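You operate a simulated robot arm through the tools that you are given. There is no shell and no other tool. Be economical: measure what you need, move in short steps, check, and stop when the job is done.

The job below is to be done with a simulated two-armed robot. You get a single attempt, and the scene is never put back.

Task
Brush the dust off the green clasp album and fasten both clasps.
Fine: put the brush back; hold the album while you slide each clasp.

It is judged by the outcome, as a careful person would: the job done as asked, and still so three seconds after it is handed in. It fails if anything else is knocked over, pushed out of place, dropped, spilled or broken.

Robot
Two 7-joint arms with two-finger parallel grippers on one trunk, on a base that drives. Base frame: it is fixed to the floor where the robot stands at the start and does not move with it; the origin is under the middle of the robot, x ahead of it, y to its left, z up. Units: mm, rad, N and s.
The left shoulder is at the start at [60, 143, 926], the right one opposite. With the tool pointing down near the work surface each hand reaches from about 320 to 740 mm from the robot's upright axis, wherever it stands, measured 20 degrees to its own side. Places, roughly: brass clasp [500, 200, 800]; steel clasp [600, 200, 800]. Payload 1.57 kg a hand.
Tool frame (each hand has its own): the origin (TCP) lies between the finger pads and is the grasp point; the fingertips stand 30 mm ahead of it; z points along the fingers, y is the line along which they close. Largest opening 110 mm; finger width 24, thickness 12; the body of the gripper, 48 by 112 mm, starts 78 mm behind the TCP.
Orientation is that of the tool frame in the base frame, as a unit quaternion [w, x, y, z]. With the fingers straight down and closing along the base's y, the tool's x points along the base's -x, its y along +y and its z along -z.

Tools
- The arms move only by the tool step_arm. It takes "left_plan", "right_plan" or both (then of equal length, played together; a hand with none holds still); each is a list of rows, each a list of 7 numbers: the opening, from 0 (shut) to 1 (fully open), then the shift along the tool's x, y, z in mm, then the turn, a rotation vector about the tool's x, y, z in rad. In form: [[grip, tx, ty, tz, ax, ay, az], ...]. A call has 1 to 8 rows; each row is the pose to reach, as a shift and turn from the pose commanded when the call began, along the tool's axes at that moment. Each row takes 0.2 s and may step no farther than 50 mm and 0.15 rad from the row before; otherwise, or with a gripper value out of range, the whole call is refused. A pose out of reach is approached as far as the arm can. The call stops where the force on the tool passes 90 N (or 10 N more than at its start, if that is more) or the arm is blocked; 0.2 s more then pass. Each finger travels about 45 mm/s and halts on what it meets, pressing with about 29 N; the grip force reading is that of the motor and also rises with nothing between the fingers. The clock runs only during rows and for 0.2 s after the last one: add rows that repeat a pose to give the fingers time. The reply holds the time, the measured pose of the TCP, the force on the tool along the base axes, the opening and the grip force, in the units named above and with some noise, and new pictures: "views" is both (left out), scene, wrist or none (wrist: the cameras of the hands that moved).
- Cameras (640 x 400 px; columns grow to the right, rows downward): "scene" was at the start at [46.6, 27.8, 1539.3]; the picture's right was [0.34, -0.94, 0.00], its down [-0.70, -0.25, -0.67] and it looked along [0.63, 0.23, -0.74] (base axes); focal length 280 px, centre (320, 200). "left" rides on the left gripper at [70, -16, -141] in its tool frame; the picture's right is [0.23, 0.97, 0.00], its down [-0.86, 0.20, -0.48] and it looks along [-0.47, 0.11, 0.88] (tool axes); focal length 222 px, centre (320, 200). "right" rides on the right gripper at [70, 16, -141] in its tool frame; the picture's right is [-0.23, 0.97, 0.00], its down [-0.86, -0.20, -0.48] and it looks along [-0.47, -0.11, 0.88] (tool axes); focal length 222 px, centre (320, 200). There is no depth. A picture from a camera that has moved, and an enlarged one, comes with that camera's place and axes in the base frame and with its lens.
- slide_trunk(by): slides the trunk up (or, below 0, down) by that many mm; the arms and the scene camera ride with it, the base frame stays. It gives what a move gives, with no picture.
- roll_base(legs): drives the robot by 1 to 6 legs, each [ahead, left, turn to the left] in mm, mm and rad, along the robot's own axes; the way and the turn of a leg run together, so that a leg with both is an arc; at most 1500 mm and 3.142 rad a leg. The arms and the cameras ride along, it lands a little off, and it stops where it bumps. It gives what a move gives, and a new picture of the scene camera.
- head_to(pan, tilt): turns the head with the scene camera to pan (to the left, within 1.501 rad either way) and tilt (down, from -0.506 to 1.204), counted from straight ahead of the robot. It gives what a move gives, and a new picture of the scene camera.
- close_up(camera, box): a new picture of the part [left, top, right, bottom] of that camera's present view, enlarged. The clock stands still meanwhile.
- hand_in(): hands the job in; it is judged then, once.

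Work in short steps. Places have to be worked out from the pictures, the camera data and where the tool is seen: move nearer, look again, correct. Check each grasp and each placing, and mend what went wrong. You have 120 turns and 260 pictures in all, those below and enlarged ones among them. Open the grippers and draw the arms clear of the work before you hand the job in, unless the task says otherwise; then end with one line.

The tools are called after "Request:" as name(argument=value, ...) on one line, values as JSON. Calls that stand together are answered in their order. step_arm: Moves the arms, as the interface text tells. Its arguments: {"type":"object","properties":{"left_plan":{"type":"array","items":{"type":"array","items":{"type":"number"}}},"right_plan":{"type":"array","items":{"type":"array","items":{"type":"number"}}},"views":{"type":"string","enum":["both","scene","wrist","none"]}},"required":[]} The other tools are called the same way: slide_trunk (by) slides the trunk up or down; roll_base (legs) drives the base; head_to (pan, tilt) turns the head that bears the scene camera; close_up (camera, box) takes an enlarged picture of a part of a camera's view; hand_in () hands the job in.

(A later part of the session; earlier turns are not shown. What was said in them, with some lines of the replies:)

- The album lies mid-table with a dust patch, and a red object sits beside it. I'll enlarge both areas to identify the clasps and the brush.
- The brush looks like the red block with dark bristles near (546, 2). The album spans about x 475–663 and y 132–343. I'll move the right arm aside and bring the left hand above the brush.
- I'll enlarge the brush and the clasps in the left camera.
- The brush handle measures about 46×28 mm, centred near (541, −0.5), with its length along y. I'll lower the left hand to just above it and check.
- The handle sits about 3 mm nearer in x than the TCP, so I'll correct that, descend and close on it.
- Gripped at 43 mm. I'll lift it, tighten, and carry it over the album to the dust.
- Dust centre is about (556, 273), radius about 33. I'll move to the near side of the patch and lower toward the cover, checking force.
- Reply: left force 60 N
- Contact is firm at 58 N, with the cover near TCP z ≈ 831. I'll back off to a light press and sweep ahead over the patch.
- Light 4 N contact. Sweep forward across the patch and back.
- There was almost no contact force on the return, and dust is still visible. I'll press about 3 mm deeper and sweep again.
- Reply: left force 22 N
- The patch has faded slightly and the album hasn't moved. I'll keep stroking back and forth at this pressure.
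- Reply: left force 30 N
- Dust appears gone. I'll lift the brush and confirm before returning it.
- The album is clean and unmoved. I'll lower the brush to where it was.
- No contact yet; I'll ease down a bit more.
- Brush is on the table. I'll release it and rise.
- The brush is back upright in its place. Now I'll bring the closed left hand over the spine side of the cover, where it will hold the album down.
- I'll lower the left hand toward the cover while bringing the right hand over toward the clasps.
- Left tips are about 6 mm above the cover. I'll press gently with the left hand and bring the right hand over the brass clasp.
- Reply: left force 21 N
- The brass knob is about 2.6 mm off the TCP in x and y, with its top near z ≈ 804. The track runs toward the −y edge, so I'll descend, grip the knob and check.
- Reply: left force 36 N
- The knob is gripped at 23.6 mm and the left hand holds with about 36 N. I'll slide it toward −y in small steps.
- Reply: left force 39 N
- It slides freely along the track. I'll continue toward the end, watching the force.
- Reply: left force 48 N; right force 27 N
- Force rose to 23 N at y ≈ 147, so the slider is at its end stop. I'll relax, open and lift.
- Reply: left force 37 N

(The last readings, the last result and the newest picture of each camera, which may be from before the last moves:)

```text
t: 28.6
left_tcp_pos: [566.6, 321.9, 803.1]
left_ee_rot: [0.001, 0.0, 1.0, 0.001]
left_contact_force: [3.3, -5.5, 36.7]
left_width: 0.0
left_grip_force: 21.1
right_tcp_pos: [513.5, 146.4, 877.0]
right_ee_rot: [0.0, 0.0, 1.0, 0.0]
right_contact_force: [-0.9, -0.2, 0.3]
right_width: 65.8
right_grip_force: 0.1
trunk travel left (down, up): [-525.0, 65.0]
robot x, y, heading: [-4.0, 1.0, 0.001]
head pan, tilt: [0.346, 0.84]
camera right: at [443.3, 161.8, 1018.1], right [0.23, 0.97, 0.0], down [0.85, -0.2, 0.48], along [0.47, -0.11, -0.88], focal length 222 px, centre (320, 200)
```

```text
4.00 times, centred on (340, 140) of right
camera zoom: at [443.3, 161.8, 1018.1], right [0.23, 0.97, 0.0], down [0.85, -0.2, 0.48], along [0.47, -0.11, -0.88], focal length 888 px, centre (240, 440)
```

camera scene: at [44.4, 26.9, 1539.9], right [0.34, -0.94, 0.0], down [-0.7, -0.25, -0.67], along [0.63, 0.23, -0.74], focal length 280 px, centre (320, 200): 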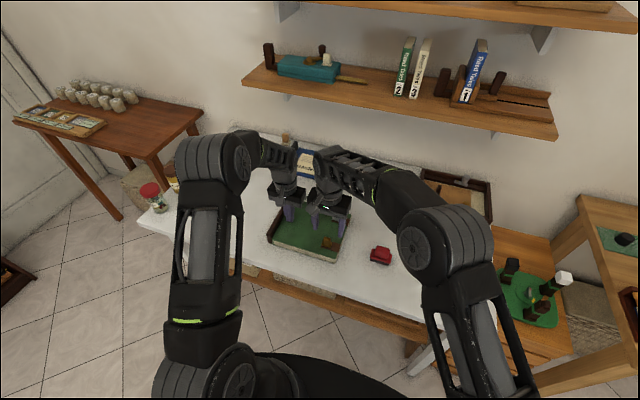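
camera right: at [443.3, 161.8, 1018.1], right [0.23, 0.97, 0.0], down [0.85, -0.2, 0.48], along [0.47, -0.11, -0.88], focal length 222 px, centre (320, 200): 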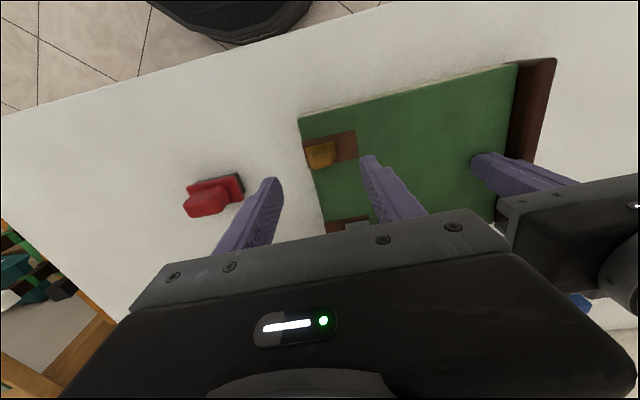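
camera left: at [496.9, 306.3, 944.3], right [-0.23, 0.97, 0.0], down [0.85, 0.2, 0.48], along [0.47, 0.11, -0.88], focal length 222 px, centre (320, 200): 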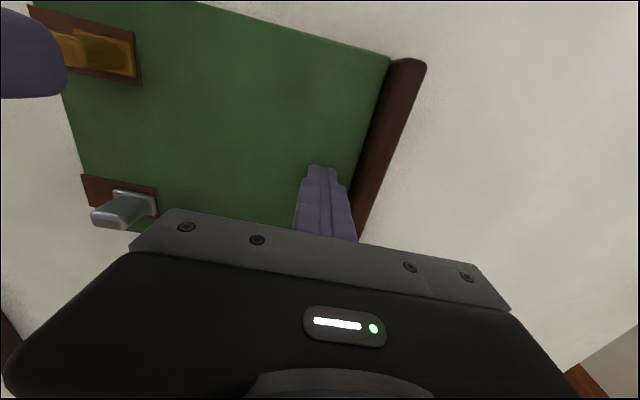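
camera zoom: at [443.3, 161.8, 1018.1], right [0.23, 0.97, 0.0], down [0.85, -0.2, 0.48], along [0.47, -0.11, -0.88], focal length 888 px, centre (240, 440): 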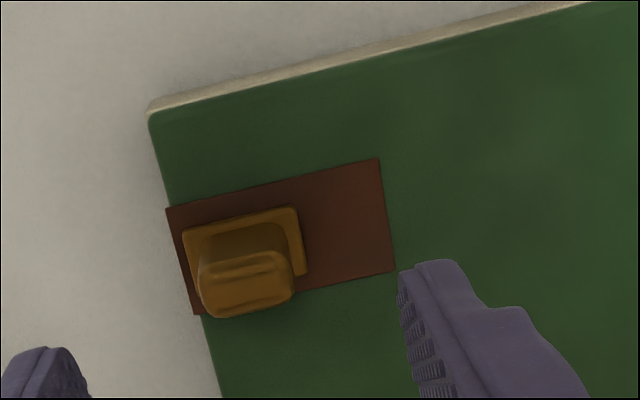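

Brass slider moved about 26 mm to the outer end. Next I'll move the right hand over the steel clasp near (625, 174).

Request:
step_arm(right_plan=[[0.6, -40, 9, 0, 0, 0, 0], [0.6, -80, 18, 0, 0, 0, 0], [0.6, -111, 27, 0, 0, 0, 0], [0.6, -111, 27, 0, 0, 0, 0]], views="wrist")

Request:
close_up(camera="right", box=[270, 95, 390, 195])

```text
t: 29.6
left_tcp_pos: [566.9, 321.3, 804.8]
left_ee_rot: [0.001, 0.0, 1.0, 0.0]
left_contact_force: [4.6, -6.7, 37.2]
left_width: 0.0
left_grip_force: 21.3
right_tcp_pos: [584.1, 159.9, 877.6]
right_ee_rot: [0.0, 0.0, 1.0, 0.001]
right_contact_force: [0.3, -0.2, 0.4]
right_width: 65.9
right_grip_force: 0.1
right hand out of reach, approached as far as the arm can: row 2, 3, 4
trunk travel left (down, up): [-525.0, 65.0]
robot x, y, heading: [3.7, 2.4, -0.003]
head pan, tilt: [0.346, 0.84]
camera right: at [514.6, 176.9, 1019.0], right [0.23, 0.97, 0.0], down [0.85, -0.2, 0.48], along [0.47, -0.11, -0.88], focal length 222 px, centre (320, 200)
```

right: 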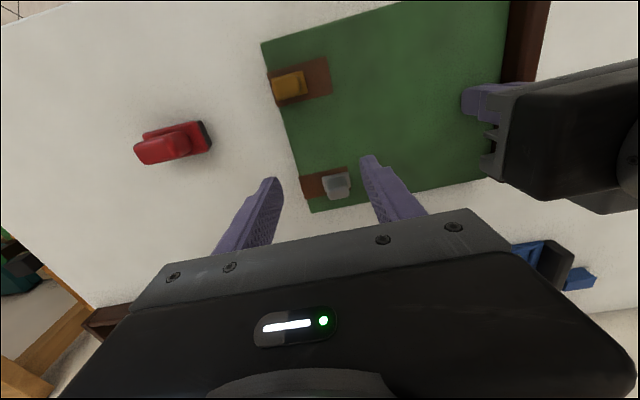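

```text
4.00 times, centred on (330, 145) of right
camera zoom: at [514.6, 176.9, 1019.0], right [0.23, 0.97, 0.0], down [0.85, -0.2, 0.48], along [0.47, -0.11, -0.88], focal length 888 px, centre (280, 420)
```

zoom: 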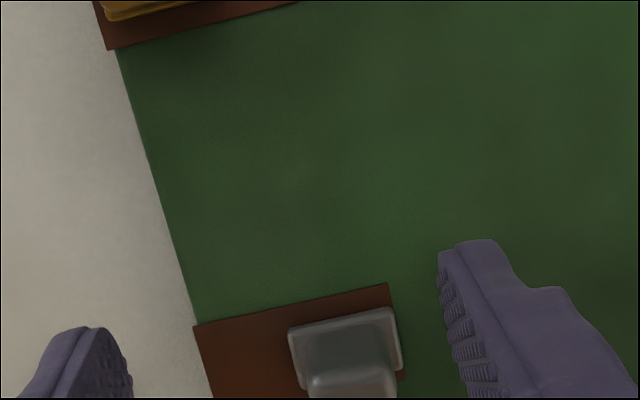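

Steel clasp is beyond the right arm's reach, so I'll swap roles. The right hand will hold the cover near (497, 215) and the left will slide the steel clasp. First I'll close and retreat the right hand.

Request:
step_arm(right_plan=[[0.3, 40, 0, -10, 0, 0, 0], [0, 80, 10, -10, 0, 0, 0], [0, 80, 20, -10, 0, 0, 0], [0, 80, 20, -10, 0, 0, 0]], views="none")

```text
t: 30.6
left_tcp_pos: [566.8, 322.3, 804.4]
left_ee_rot: [0.002, 0.0, 1.0, 0.001]
left_contact_force: [3.9, -7.7, 37.0]
left_width: 0.3
left_grip_force: 21.3
right_tcp_pos: [504.1, 181.9, 889.3]
right_ee_rot: [0.001, 0.0, 1.0, 0.002]
right_contact_force: [-0.2, -0.7, -0.1]
right_width: 0.0
right_grip_force: 12.0
trunk travel left (down, up): [-525.0, 65.0]
robot x, y, heading: [-4.1, -1.1, 0.002]
head pan, tilt: [0.346, 0.84]
```

Now at (504, 182). I'll shift to (497, 216) and lower onto the cover.

Request:
step_arm(right_plan=[[0, 7, 35, 0, 0, 0, 0], [0, 7, 35, 40, 0, 0, 0], [0, 7, 35, 72, 0, 0, 0], [0, 7, 35, 80, 0, 0, 0], [0, 7, 35, 84, 0, 0, 0]], views="both")

```text
t: 31.8
left_tcp_pos: [568.0, 322.0, 803.0]
left_ee_rot: [0.001, 0.001, 1.0, 0.0]
left_contact_force: [5.1, -8.5, 36.4]
left_width: 0.0
left_grip_force: 21.5
right_tcp_pos: [497.9, 217.5, 803.2]
right_ee_rot: [0.001, 0.0, 1.0, 0.002]
right_contact_force: [-1.0, -0.8, 2.8]
right_width: 0.1
right_grip_force: 20.8
trunk travel left (down, up): [-525.0, 65.0]
robot x, y, heading: [-0.7, -2.1, -0.003]
head pan, tilt: [0.346, 0.84]
camera scene: at [43.7, 25.0, 1539.6], right [0.34, -0.94, 0.0], down [-0.7, -0.25, -0.67], along [0.63, 0.23, -0.74], focal length 280 px, centre (320, 200)
camera right: at [427.0, 232.9, 944.9], right [0.23, 0.97, 0.0], down [0.85, -0.2, 0.48], along [0.47, -0.11, -0.88], focal length 222 px, centre (320, 200)
```

scene: 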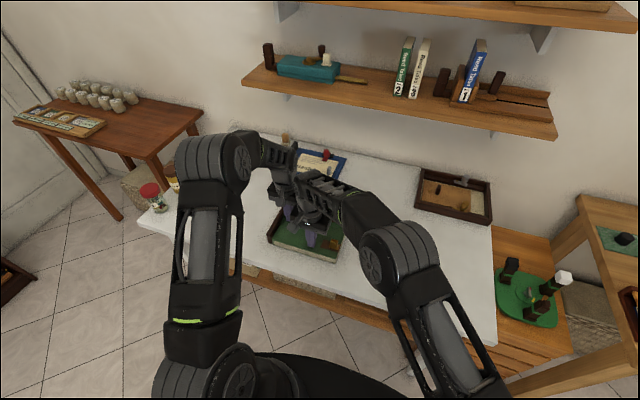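
right: 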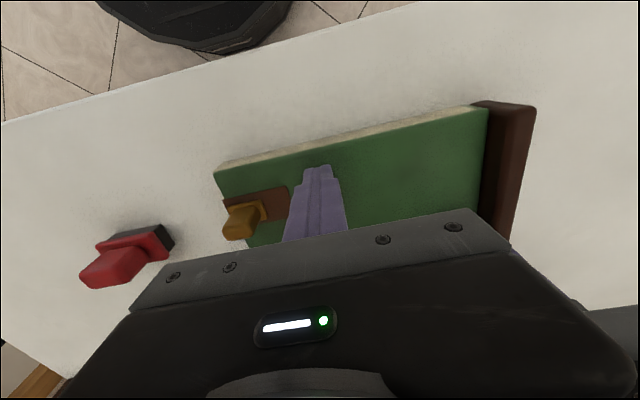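

Left access would bring the forearms close together, so I'd rather step the base forward a little and keep the same roles. I'll raise both hands clear first.

Request:
step_arm(left_plan=[[0, 0, 0, -20, 0, 0, 0], [0, 0, 0, -60, 0, 0, 0], [0, 0, 0, -100, 0, 0, 0], [0, 0, 0, -120, 0, 0, 0], [0, 0, 0, -120, 0, 0, 0], [0, 0, 0, -120, 0, 0, 0], [0, 0, 0, -120, 0, 0, 0]], right_plan=[[0, 0, 0, -40, 0, 0, 0], [0, 0, 0, -85, 0, 0, 0], [0, 0, 0, -130, 0, 0, 0], [0, 0, -45, -130, 0, 0, 0], [0.2, 0, -90, -130, 0, 0, 0], [0.4, 0, -135, -130, 0, 0, 0], [0.6, 0, -150, -130, 0, 0, 0]], views="scene")

```text
t: 33.4
left_tcp_pos: [567.9, 323.3, 921.1]
left_ee_rot: [0.0, -0.001, 1.0, 0.0]
left_contact_force: [0.0, 0.1, 0.3]
left_width: 0.0
left_grip_force: 21.3
right_tcp_pos: [498.7, 66.9, 932.9]
right_ee_rot: [0.0, 0.0, 1.0, 0.001]
right_contact_force: [-0.1, 0.1, 0.2]
right_width: 64.2
right_grip_force: 0.2
trunk travel left (down, up): [-525.0, 65.0]
robot x, y, heading: [-2.8, -2.6, 0.0]
head pan, tilt: [0.346, 0.84]
camera scene: at [46.7, 27.9, 1539.3], right [0.34, -0.94, 0.0], down [-0.7, -0.25, -0.67], along [0.63, 0.23, -0.74], focal length 280 px, centre (320, 200)
```

scene: 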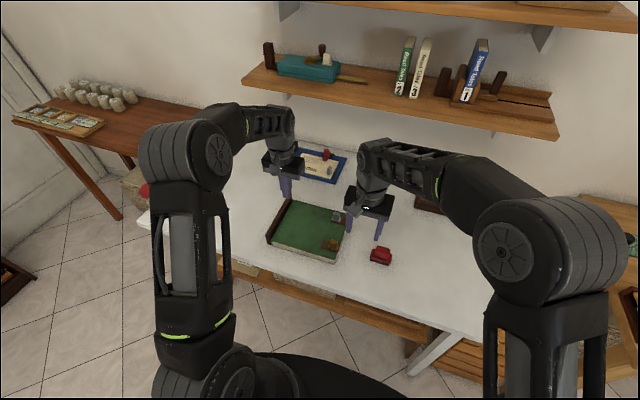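

I'll pull the left hand back 60 mm so the roll doesn't carry it toward the wall shelf, then drive ahead 60 and left 40.

Request:
step_arm(left_plan=[[0, 40, 0, 0, 0, 0, 0], [0, 70, -10, 0, 0, 0, 0]], views="none")

Request:
roll_base(legs=[[60, 40, 0]])

```text
t: 34.0
left_tcp_pos: [497.5, 311.1, 922.4]
left_ee_rot: [0.0, 0.001, 1.0, 0.0]
left_contact_force: [0.0, 1.2, 0.4]
left_width: 0.0
left_grip_force: 21.7
right_tcp_pos: [497.8, 68.8, 932.9]
right_ee_rot: [0.001, 0.0, 1.0, 0.0]
right_contact_force: [0.4, 0.2, -0.8]
right_width: 66.0
right_grip_force: 0.0
trunk travel left (down, up): [-525.0, 65.0]
robot x, y, heading: [-0.7, -2.8, -0.001]
head pan, tilt: [0.346, 0.84]
```

```text
t: 35.0
left_tcp_pos: [558.6, 352.2, 921.4]
left_ee_rot: [-0.001, 0.0, 1.0, 0.0]
left_contact_force: [-0.6, -0.4, -0.7]
left_width: 0.0
left_grip_force: 21.0
right_tcp_pos: [558.9, 108.8, 932.7]
right_ee_rot: [-0.002, 0.001, 1.0, 0.0]
right_contact_force: [0.2, 0.8, -0.9]
right_width: 65.8
right_grip_force: 0.1
trunk travel left (down, up): [-525.0, 65.0]
robot x, y, heading: [60.1, 38.7, 0.003]
head pan, tilt: [0.346, 0.84]
camera scene: at [107.7, 69.0, 1539.2], right [0.34, -0.94, 0.0], down [-0.7, -0.25, -0.67], along [0.63, 0.23, -0.74], focal length 280 px, centre (320, 200)
```

scene: 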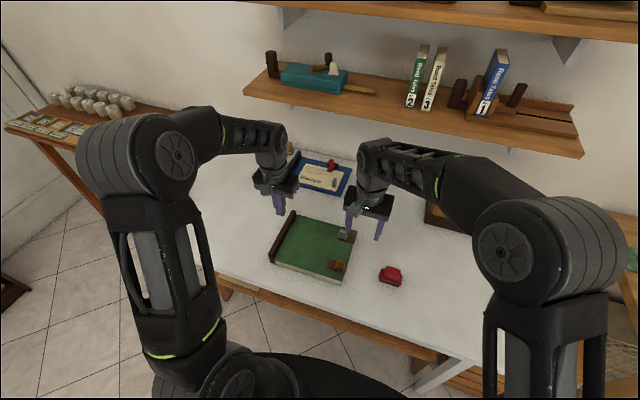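

Base moved as planned. Now the left hand goes back down over its holding point and the right moves over the steel clasp.

Request:
step_arm(left_plan=[[0, -8, -28, 0, 0, 0, 0], [0, -8, -28, 45, 0, 0, 0], [0, -8, -28, 85, 0, 0, 0], [0, -8, -28, 110, 0, 0, 0]], right_plan=[[0.6, -33, 32, 0, 0, 0, 0], [0.6, -66, 65, 0, 0, 0, 0], [0.6, -66, 65, 30, 0, 0, 0], [0.6, -66, 65, 53, 0, 0, 0]], views="wrist")

Request:
close_up(camera="right", box=[260, 95, 380, 195])

```text
t: 36.0
left_tcp_pos: [566.1, 325.4, 812.3]
left_ee_rot: [0.0, 0.0, 1.0, 0.0]
left_contact_force: [0.1, -0.1, 0.6]
left_width: 0.0
left_grip_force: 21.1
right_tcp_pos: [622.2, 171.9, 878.8]
right_ee_rot: [0.0, -0.001, 1.0, 0.0]
right_contact_force: [-0.1, -0.2, 0.4]
right_width: 65.8
right_grip_force: 0.1
trunk travel left (down, up): [-525.0, 65.0]
robot x, y, heading: [55.6, 40.8, -0.004]
head pan, tilt: [0.346, 0.84]
camera right: at [551.9, 189.0, 1020.7], right [0.23, 0.97, 0.0], down [0.86, -0.2, 0.48], along [0.47, -0.11, -0.88], focal length 222 px, centre (320, 200)
camera left: at [495.8, 307.8, 952.5], right [-0.23, 0.97, 0.0], down [0.86, 0.2, 0.48], along [0.47, 0.11, -0.88], focal length 222 px, centre (320, 200)
```

right: 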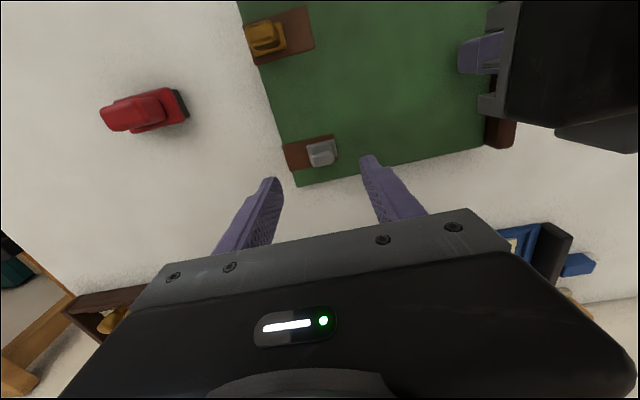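
left: 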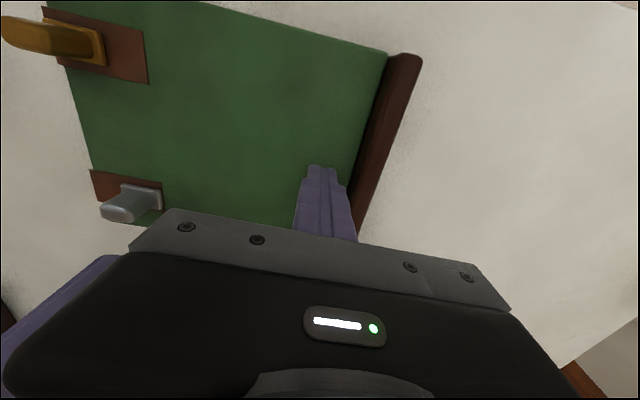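

```text
4.00 times, centred on (320, 145) of right
camera zoom: at [551.9, 189.0, 1020.7], right [0.23, 0.97, 0.0], down [0.86, -0.2, 0.48], along [0.47, -0.11, -0.88], focal length 888 px, centre (320, 420)
```

zoom: 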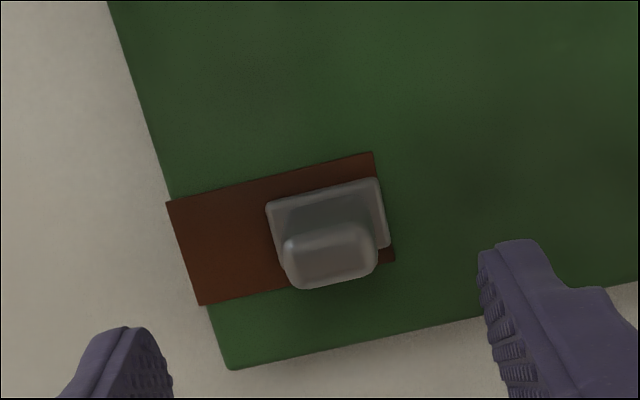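

The steel knob is within 2 mm of the right TCP. I'll press with the left hand, descend with the right and grip.

Request:
step_arm(left_plan=[[0, 0, 0, 6, 0, 0, 0], [0, 0, 0, 9, 0, 0, 0], [0, 0, 0, 11, 0, 0, 0], [0, 0, 0, 12, 0, 0, 0], [0, 0, 0, 12, 0, 0, 0], [0, 0, 0, 12, 0, 0, 0], [0, 0, 0, 12, 0, 0, 0]], right_plan=[[0.6, 1, 2, 30, 0, 0, 0], [0.6, 1, 2, 55, 0, 0, 0], [0.6, 1, 2, 63, 0, 0, 0], [0.3, 1, 2, 63, 0, 0, 0], [0.1, 1, 2, 63, 0, 0, 0], [0.1, 1, 2, 63, 0, 0, 0], [0.1, 1, 2, 63, 0, 0, 0]], views="wrist")

```text
t: 37.6
left_tcp_pos: [564.5, 325.3, 803.1]
left_ee_rot: [0.004, -0.001, 1.0, 0.001]
left_contact_force: [-3.1, 8.8, 56.0]
left_width: 0.0
left_grip_force: 21.7
right_tcp_pos: [618.4, 175.2, 820.0]
right_ee_rot: [0.002, -0.001, 1.0, 0.001]
right_contact_force: [2.1, 2.1, 0.1]
right_width: 23.1
right_grip_force: 25.0
trunk travel left (down, up): [-525.0, 65.0]
robot x, y, heading: [61.8, 38.7, 0.003]
head pan, tilt: [0.346, 0.84]
camera right: at [548.6, 191.3, 960.6], right [0.23, 0.97, 0.0], down [0.85, -0.2, 0.48], along [0.47, -0.11, -0.88], focal length 222 px, centre (320, 200)
camera left: at [493.6, 307.2, 943.9], right [-0.23, 0.97, 0.0], down [0.85, 0.2, 0.49], along [0.47, 0.11, -0.87], focal length 222 px, centre (320, 200)
```

right: 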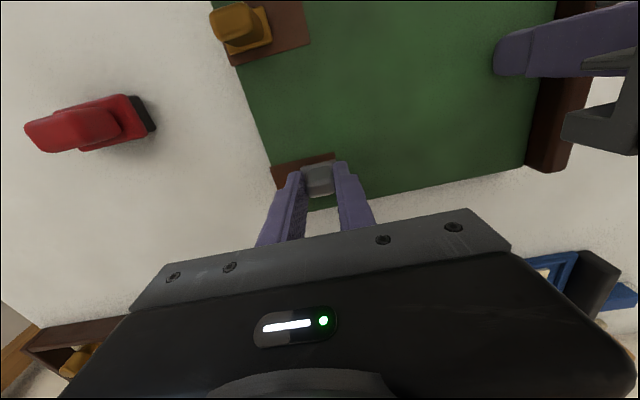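
left: 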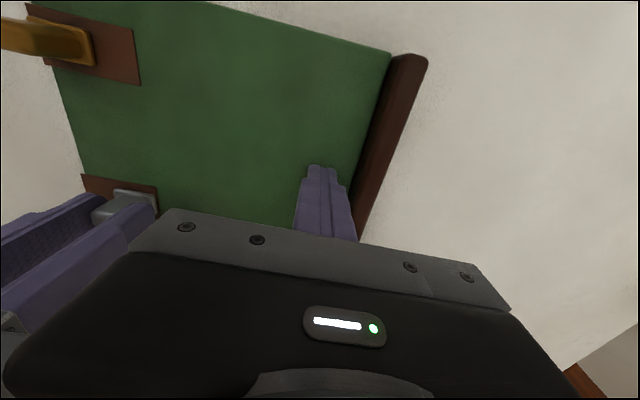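

Gripped at 23.1 mm. Left presses a bit hard at 56 N, so I'll ease it 2 mm and slide the steel clasp toward −y.

Request:
step_arm(left_plan=[[0, 0, 0, -2, 0, 0, 0], [0, 0, 0, -2, 0, 0, 0], [0, 0, 0, -2, 0, 0, 0], [0, 0, 0, -2, 0, 0, 0], [0, 0, 0, -2, 0, 0, 0], [0, 0, 0, -2, 0, 0, 0]], right_plan=[[0.1, 0, -4, 0, 0, 0, 0], [0.1, 0, -8, 0, 0, 0, 0], [0.1, 0, -12, 0, 0, 0, 0], [0.1, 0, -16, 0, 0, 0, 0], [0.1, 0, -20, 0, 0, 0, 0], [0.1, 0, -24, 0, 0, 0, 0]], views="wrist")

```text
t: 39.0
left_tcp_pos: [566.1, 325.0, 803.6]
left_ee_rot: [0.003, 0.0, 1.0, 0.0]
left_contact_force: [12.9, 7.3, 24.3]
left_width: 0.0
left_grip_force: 21.9
right_tcp_pos: [620.5, 150.7, 818.7]
right_ee_rot: [0.001, 0.0, 1.0, 0.002]
right_contact_force: [-14.0, 4.5, 14.8]
right_width: 23.4
right_grip_force: 28.4
trunk travel left (down, up): [-525.0, 65.0]
robot x, y, heading: [59.3, 40.0, -0.003]
head pan, tilt: [0.346, 0.84]
camera right: at [549.8, 167.4, 960.2], right [0.23, 0.97, 0.0], down [0.85, -0.2, 0.48], along [0.47, -0.11, -0.88], focal length 222 px, centre (320, 200)
camera left: at [493.9, 307.2, 944.2], right [-0.23, 0.97, 0.0], down [0.85, 0.2, 0.48], along [0.47, 0.11, -0.88], focal length 222 px, centre (320, 200)
```

right: 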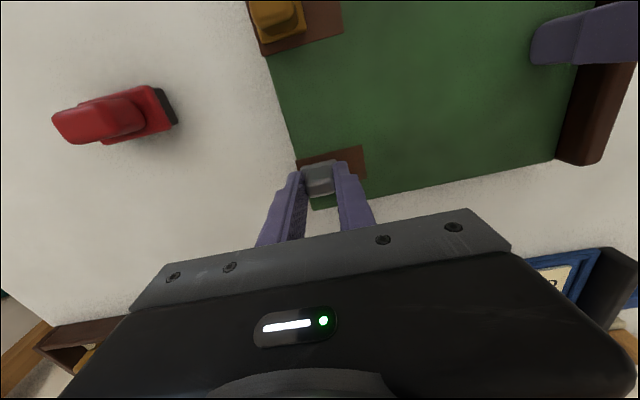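
left: 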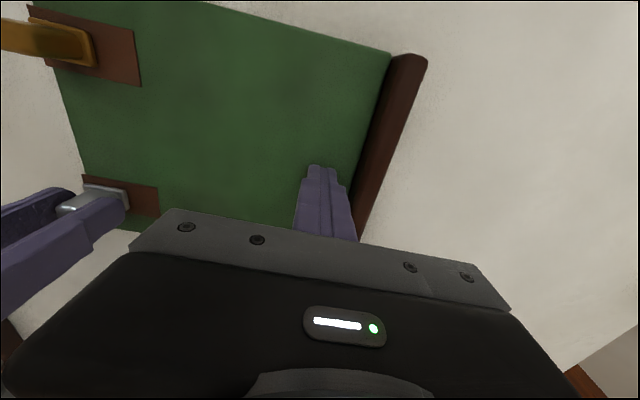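

It slid 24 mm. I'll continue to the stop.

Request:
step_arm(right_plan=[[0.1, 0, -3, 0, 0, 0, 0], [0.1, 0, -5, 0, 0, 0, 0], [0.1, 0, -7, 0, 0, 0, 0], [0.1, 0, -9, 0, 0, 0, 0]], views="wrist")

Request:
close_up(camera="right", box=[260, 110, 400, 210])

```text
t: 40.0
left_tcp_pos: [565.0, 320.9, 802.7]
left_ee_rot: [0.001, 0.002, 1.0, -0.001]
left_contact_force: [4.3, -17.5, 41.9]
left_width: 0.0
left_grip_force: 21.7
right_tcp_pos: [619.9, 147.3, 819.5]
right_ee_rot: [0.001, -0.002, 1.0, 0.005]
right_contact_force: [-3.5, 34.8, -1.2]
right_width: 22.9
right_grip_force: 29.3
trunk travel left (down, up): [-525.0, 65.0]
robot x, y, heading: [55.8, 37.8, 0.003]
head pan, tilt: [0.346, 0.84]
camera right: at [549.4, 161.7, 960.1], right [0.22, 0.97, 0.01], down [0.85, -0.2, 0.48], along [0.47, -0.1, -0.88], focal length 222 px, centre (320, 200)
```

right: 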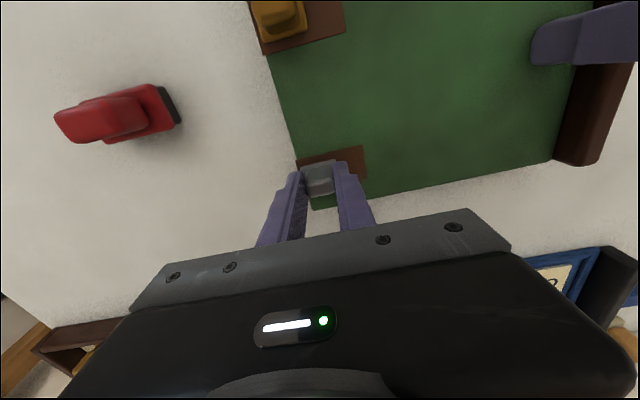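

```text
4.00 times, centred on (330, 160) of right
camera zoom: at [549.4, 161.7, 960.1], right [0.22, 0.97, 0.01], down [0.85, -0.2, 0.48], along [0.47, -0.1, -0.88], focal length 888 px, centre (280, 360)
```

zoom: 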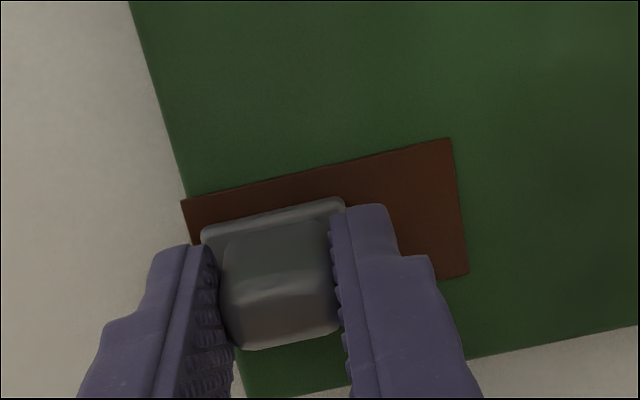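

The same hard stop as the brass one, at 35 N and the same relative position. I'll relax, open and lift the right hand.

Request:
step_arm(right_plan=[[0.1, 0, 5, 0, 0, 0, 0], [0.3, 0, 5, 0, 0, 0, 0], [0.6, 0, 5, 0, 0, 0, 0], [0.6, 0, 5, 0, 0, 0, 0], [0.6, 0, 5, 0, 0, 0, 0], [0.6, 0, 5, -30, 0, 0, 0], [0.6, 0, 5, -75, 0, 0, 0]], views="wrist")

```text
t: 41.6
left_tcp_pos: [564.4, 321.0, 803.9]
left_ee_rot: [0.002, 0.0, 1.0, 0.001]
left_contact_force: [5.3, -14.8, 38.8]
left_width: 0.1
left_grip_force: 21.2
right_tcp_pos: [621.3, 145.8, 893.9]
right_ee_rot: [0.001, 0.0, 1.0, 0.001]
right_contact_force: [-0.2, -0.4, 0.1]
right_width: 65.9
right_grip_force: 0.0
trunk travel left (down, up): [-525.0, 65.0]
robot x, y, heading: [61.5, 40.9, -0.001]
head pan, tilt: [0.346, 0.84]
camera right: at [551.2, 161.7, 1034.0], right [0.23, 0.97, 0.0], down [0.85, -0.2, 0.48], along [0.47, -0.11, -0.88], focal length 222 px, centre (320, 200)
```

right: 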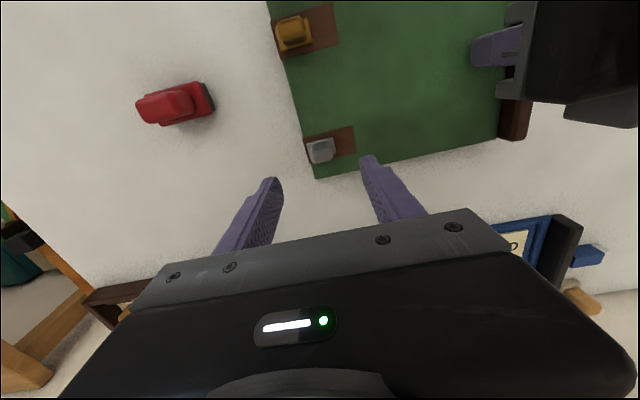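

Both sliders are at the outer end. I'll lift the left hand straight up and draw both arms clear.

Request:
step_arm(left_plan=[[0, 0, -2, -15, 0, 0, 0], [0, 0, 0, -50, 0, 0, 0], [0.2, 0, 0, -95, 0, 0, 0], [0.4, 0, 0, -140, 0, 0, 0], [0.6, 20, 40, -150, 0, 0, 0], [0.8, 50, 70, -160, 0, 0, 0], [1, 90, 90, -170, 0, 0, 0], [1, 130, 100, -180, 0, 0, 0]], right_plan=[[0.6, 10, -30, -20, 0, 0, 0], [0.6, 25, -70, -40, 0, 0, 0], [0.7, 40, -110, -55, 0, 0, 0], [0.8, 55, -150, -70, 0, 0, 0], [0.9, 75, -190, -85, 0, 0, 0], [1, 95, -230, -100, 0, 0, 0], [1, 120, -270, -110, 0, 0, 0], [1, 145, -305, -120, 0, 0, 0]], views="scene")

Request:
close_up(camera="scene", box=[250, 190, 430, 300])

```text
t: 43.4
left_tcp_pos: [435.2, 421.7, 982.2]
left_ee_rot: [0.001, 0.0, 1.0, 0.0]
left_contact_force: [0.0, 0.0, -0.6]
left_width: 109.8
left_grip_force: 0.0
right_tcp_pos: [478.1, -157.5, 1010.3]
right_ee_rot: [0.0, 0.0, 1.0, 0.001]
right_contact_force: [0.0, 0.9, 0.8]
right_width: 110.2
right_grip_force: 0.1
trunk travel left (down, up): [-525.0, 65.0]
robot x, y, heading: [58.2, 40.1, -0.002]
head pan, tilt: [0.346, 0.84]
camera scene: at [103.9, 67.1, 1539.4], right [0.34, -0.94, 0.0], down [-0.7, -0.25, -0.67], along [0.63, 0.23, -0.74], focal length 280 px, centre (320, 200)
```

scene: 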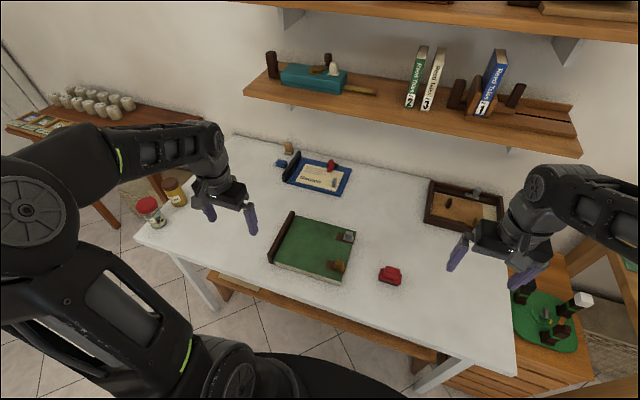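

```text
3.56 times, centred on (340, 245) of scene
camera zoom: at [103.9, 67.1, 1539.4], right [0.34, -0.94, 0.0], down [-0.7, -0.25, -0.67], along [0.63, 0.23, -0.74], focal length 996 px, centre (249, 40)
```

zoom: 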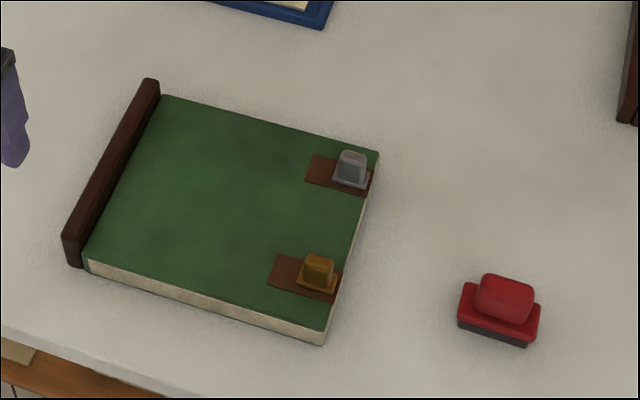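

The cover is clean, both clasps are at the outer end, the brush is back where it was, and the arms are clear. I'll hand it in.

Request:
hand_in()

```text
The job is handed in.
```

I brushed the dust off the green album, slid both clasps to their end stops while holding the album down, and put the brush back in its place. Both arms were clear when I handed in.
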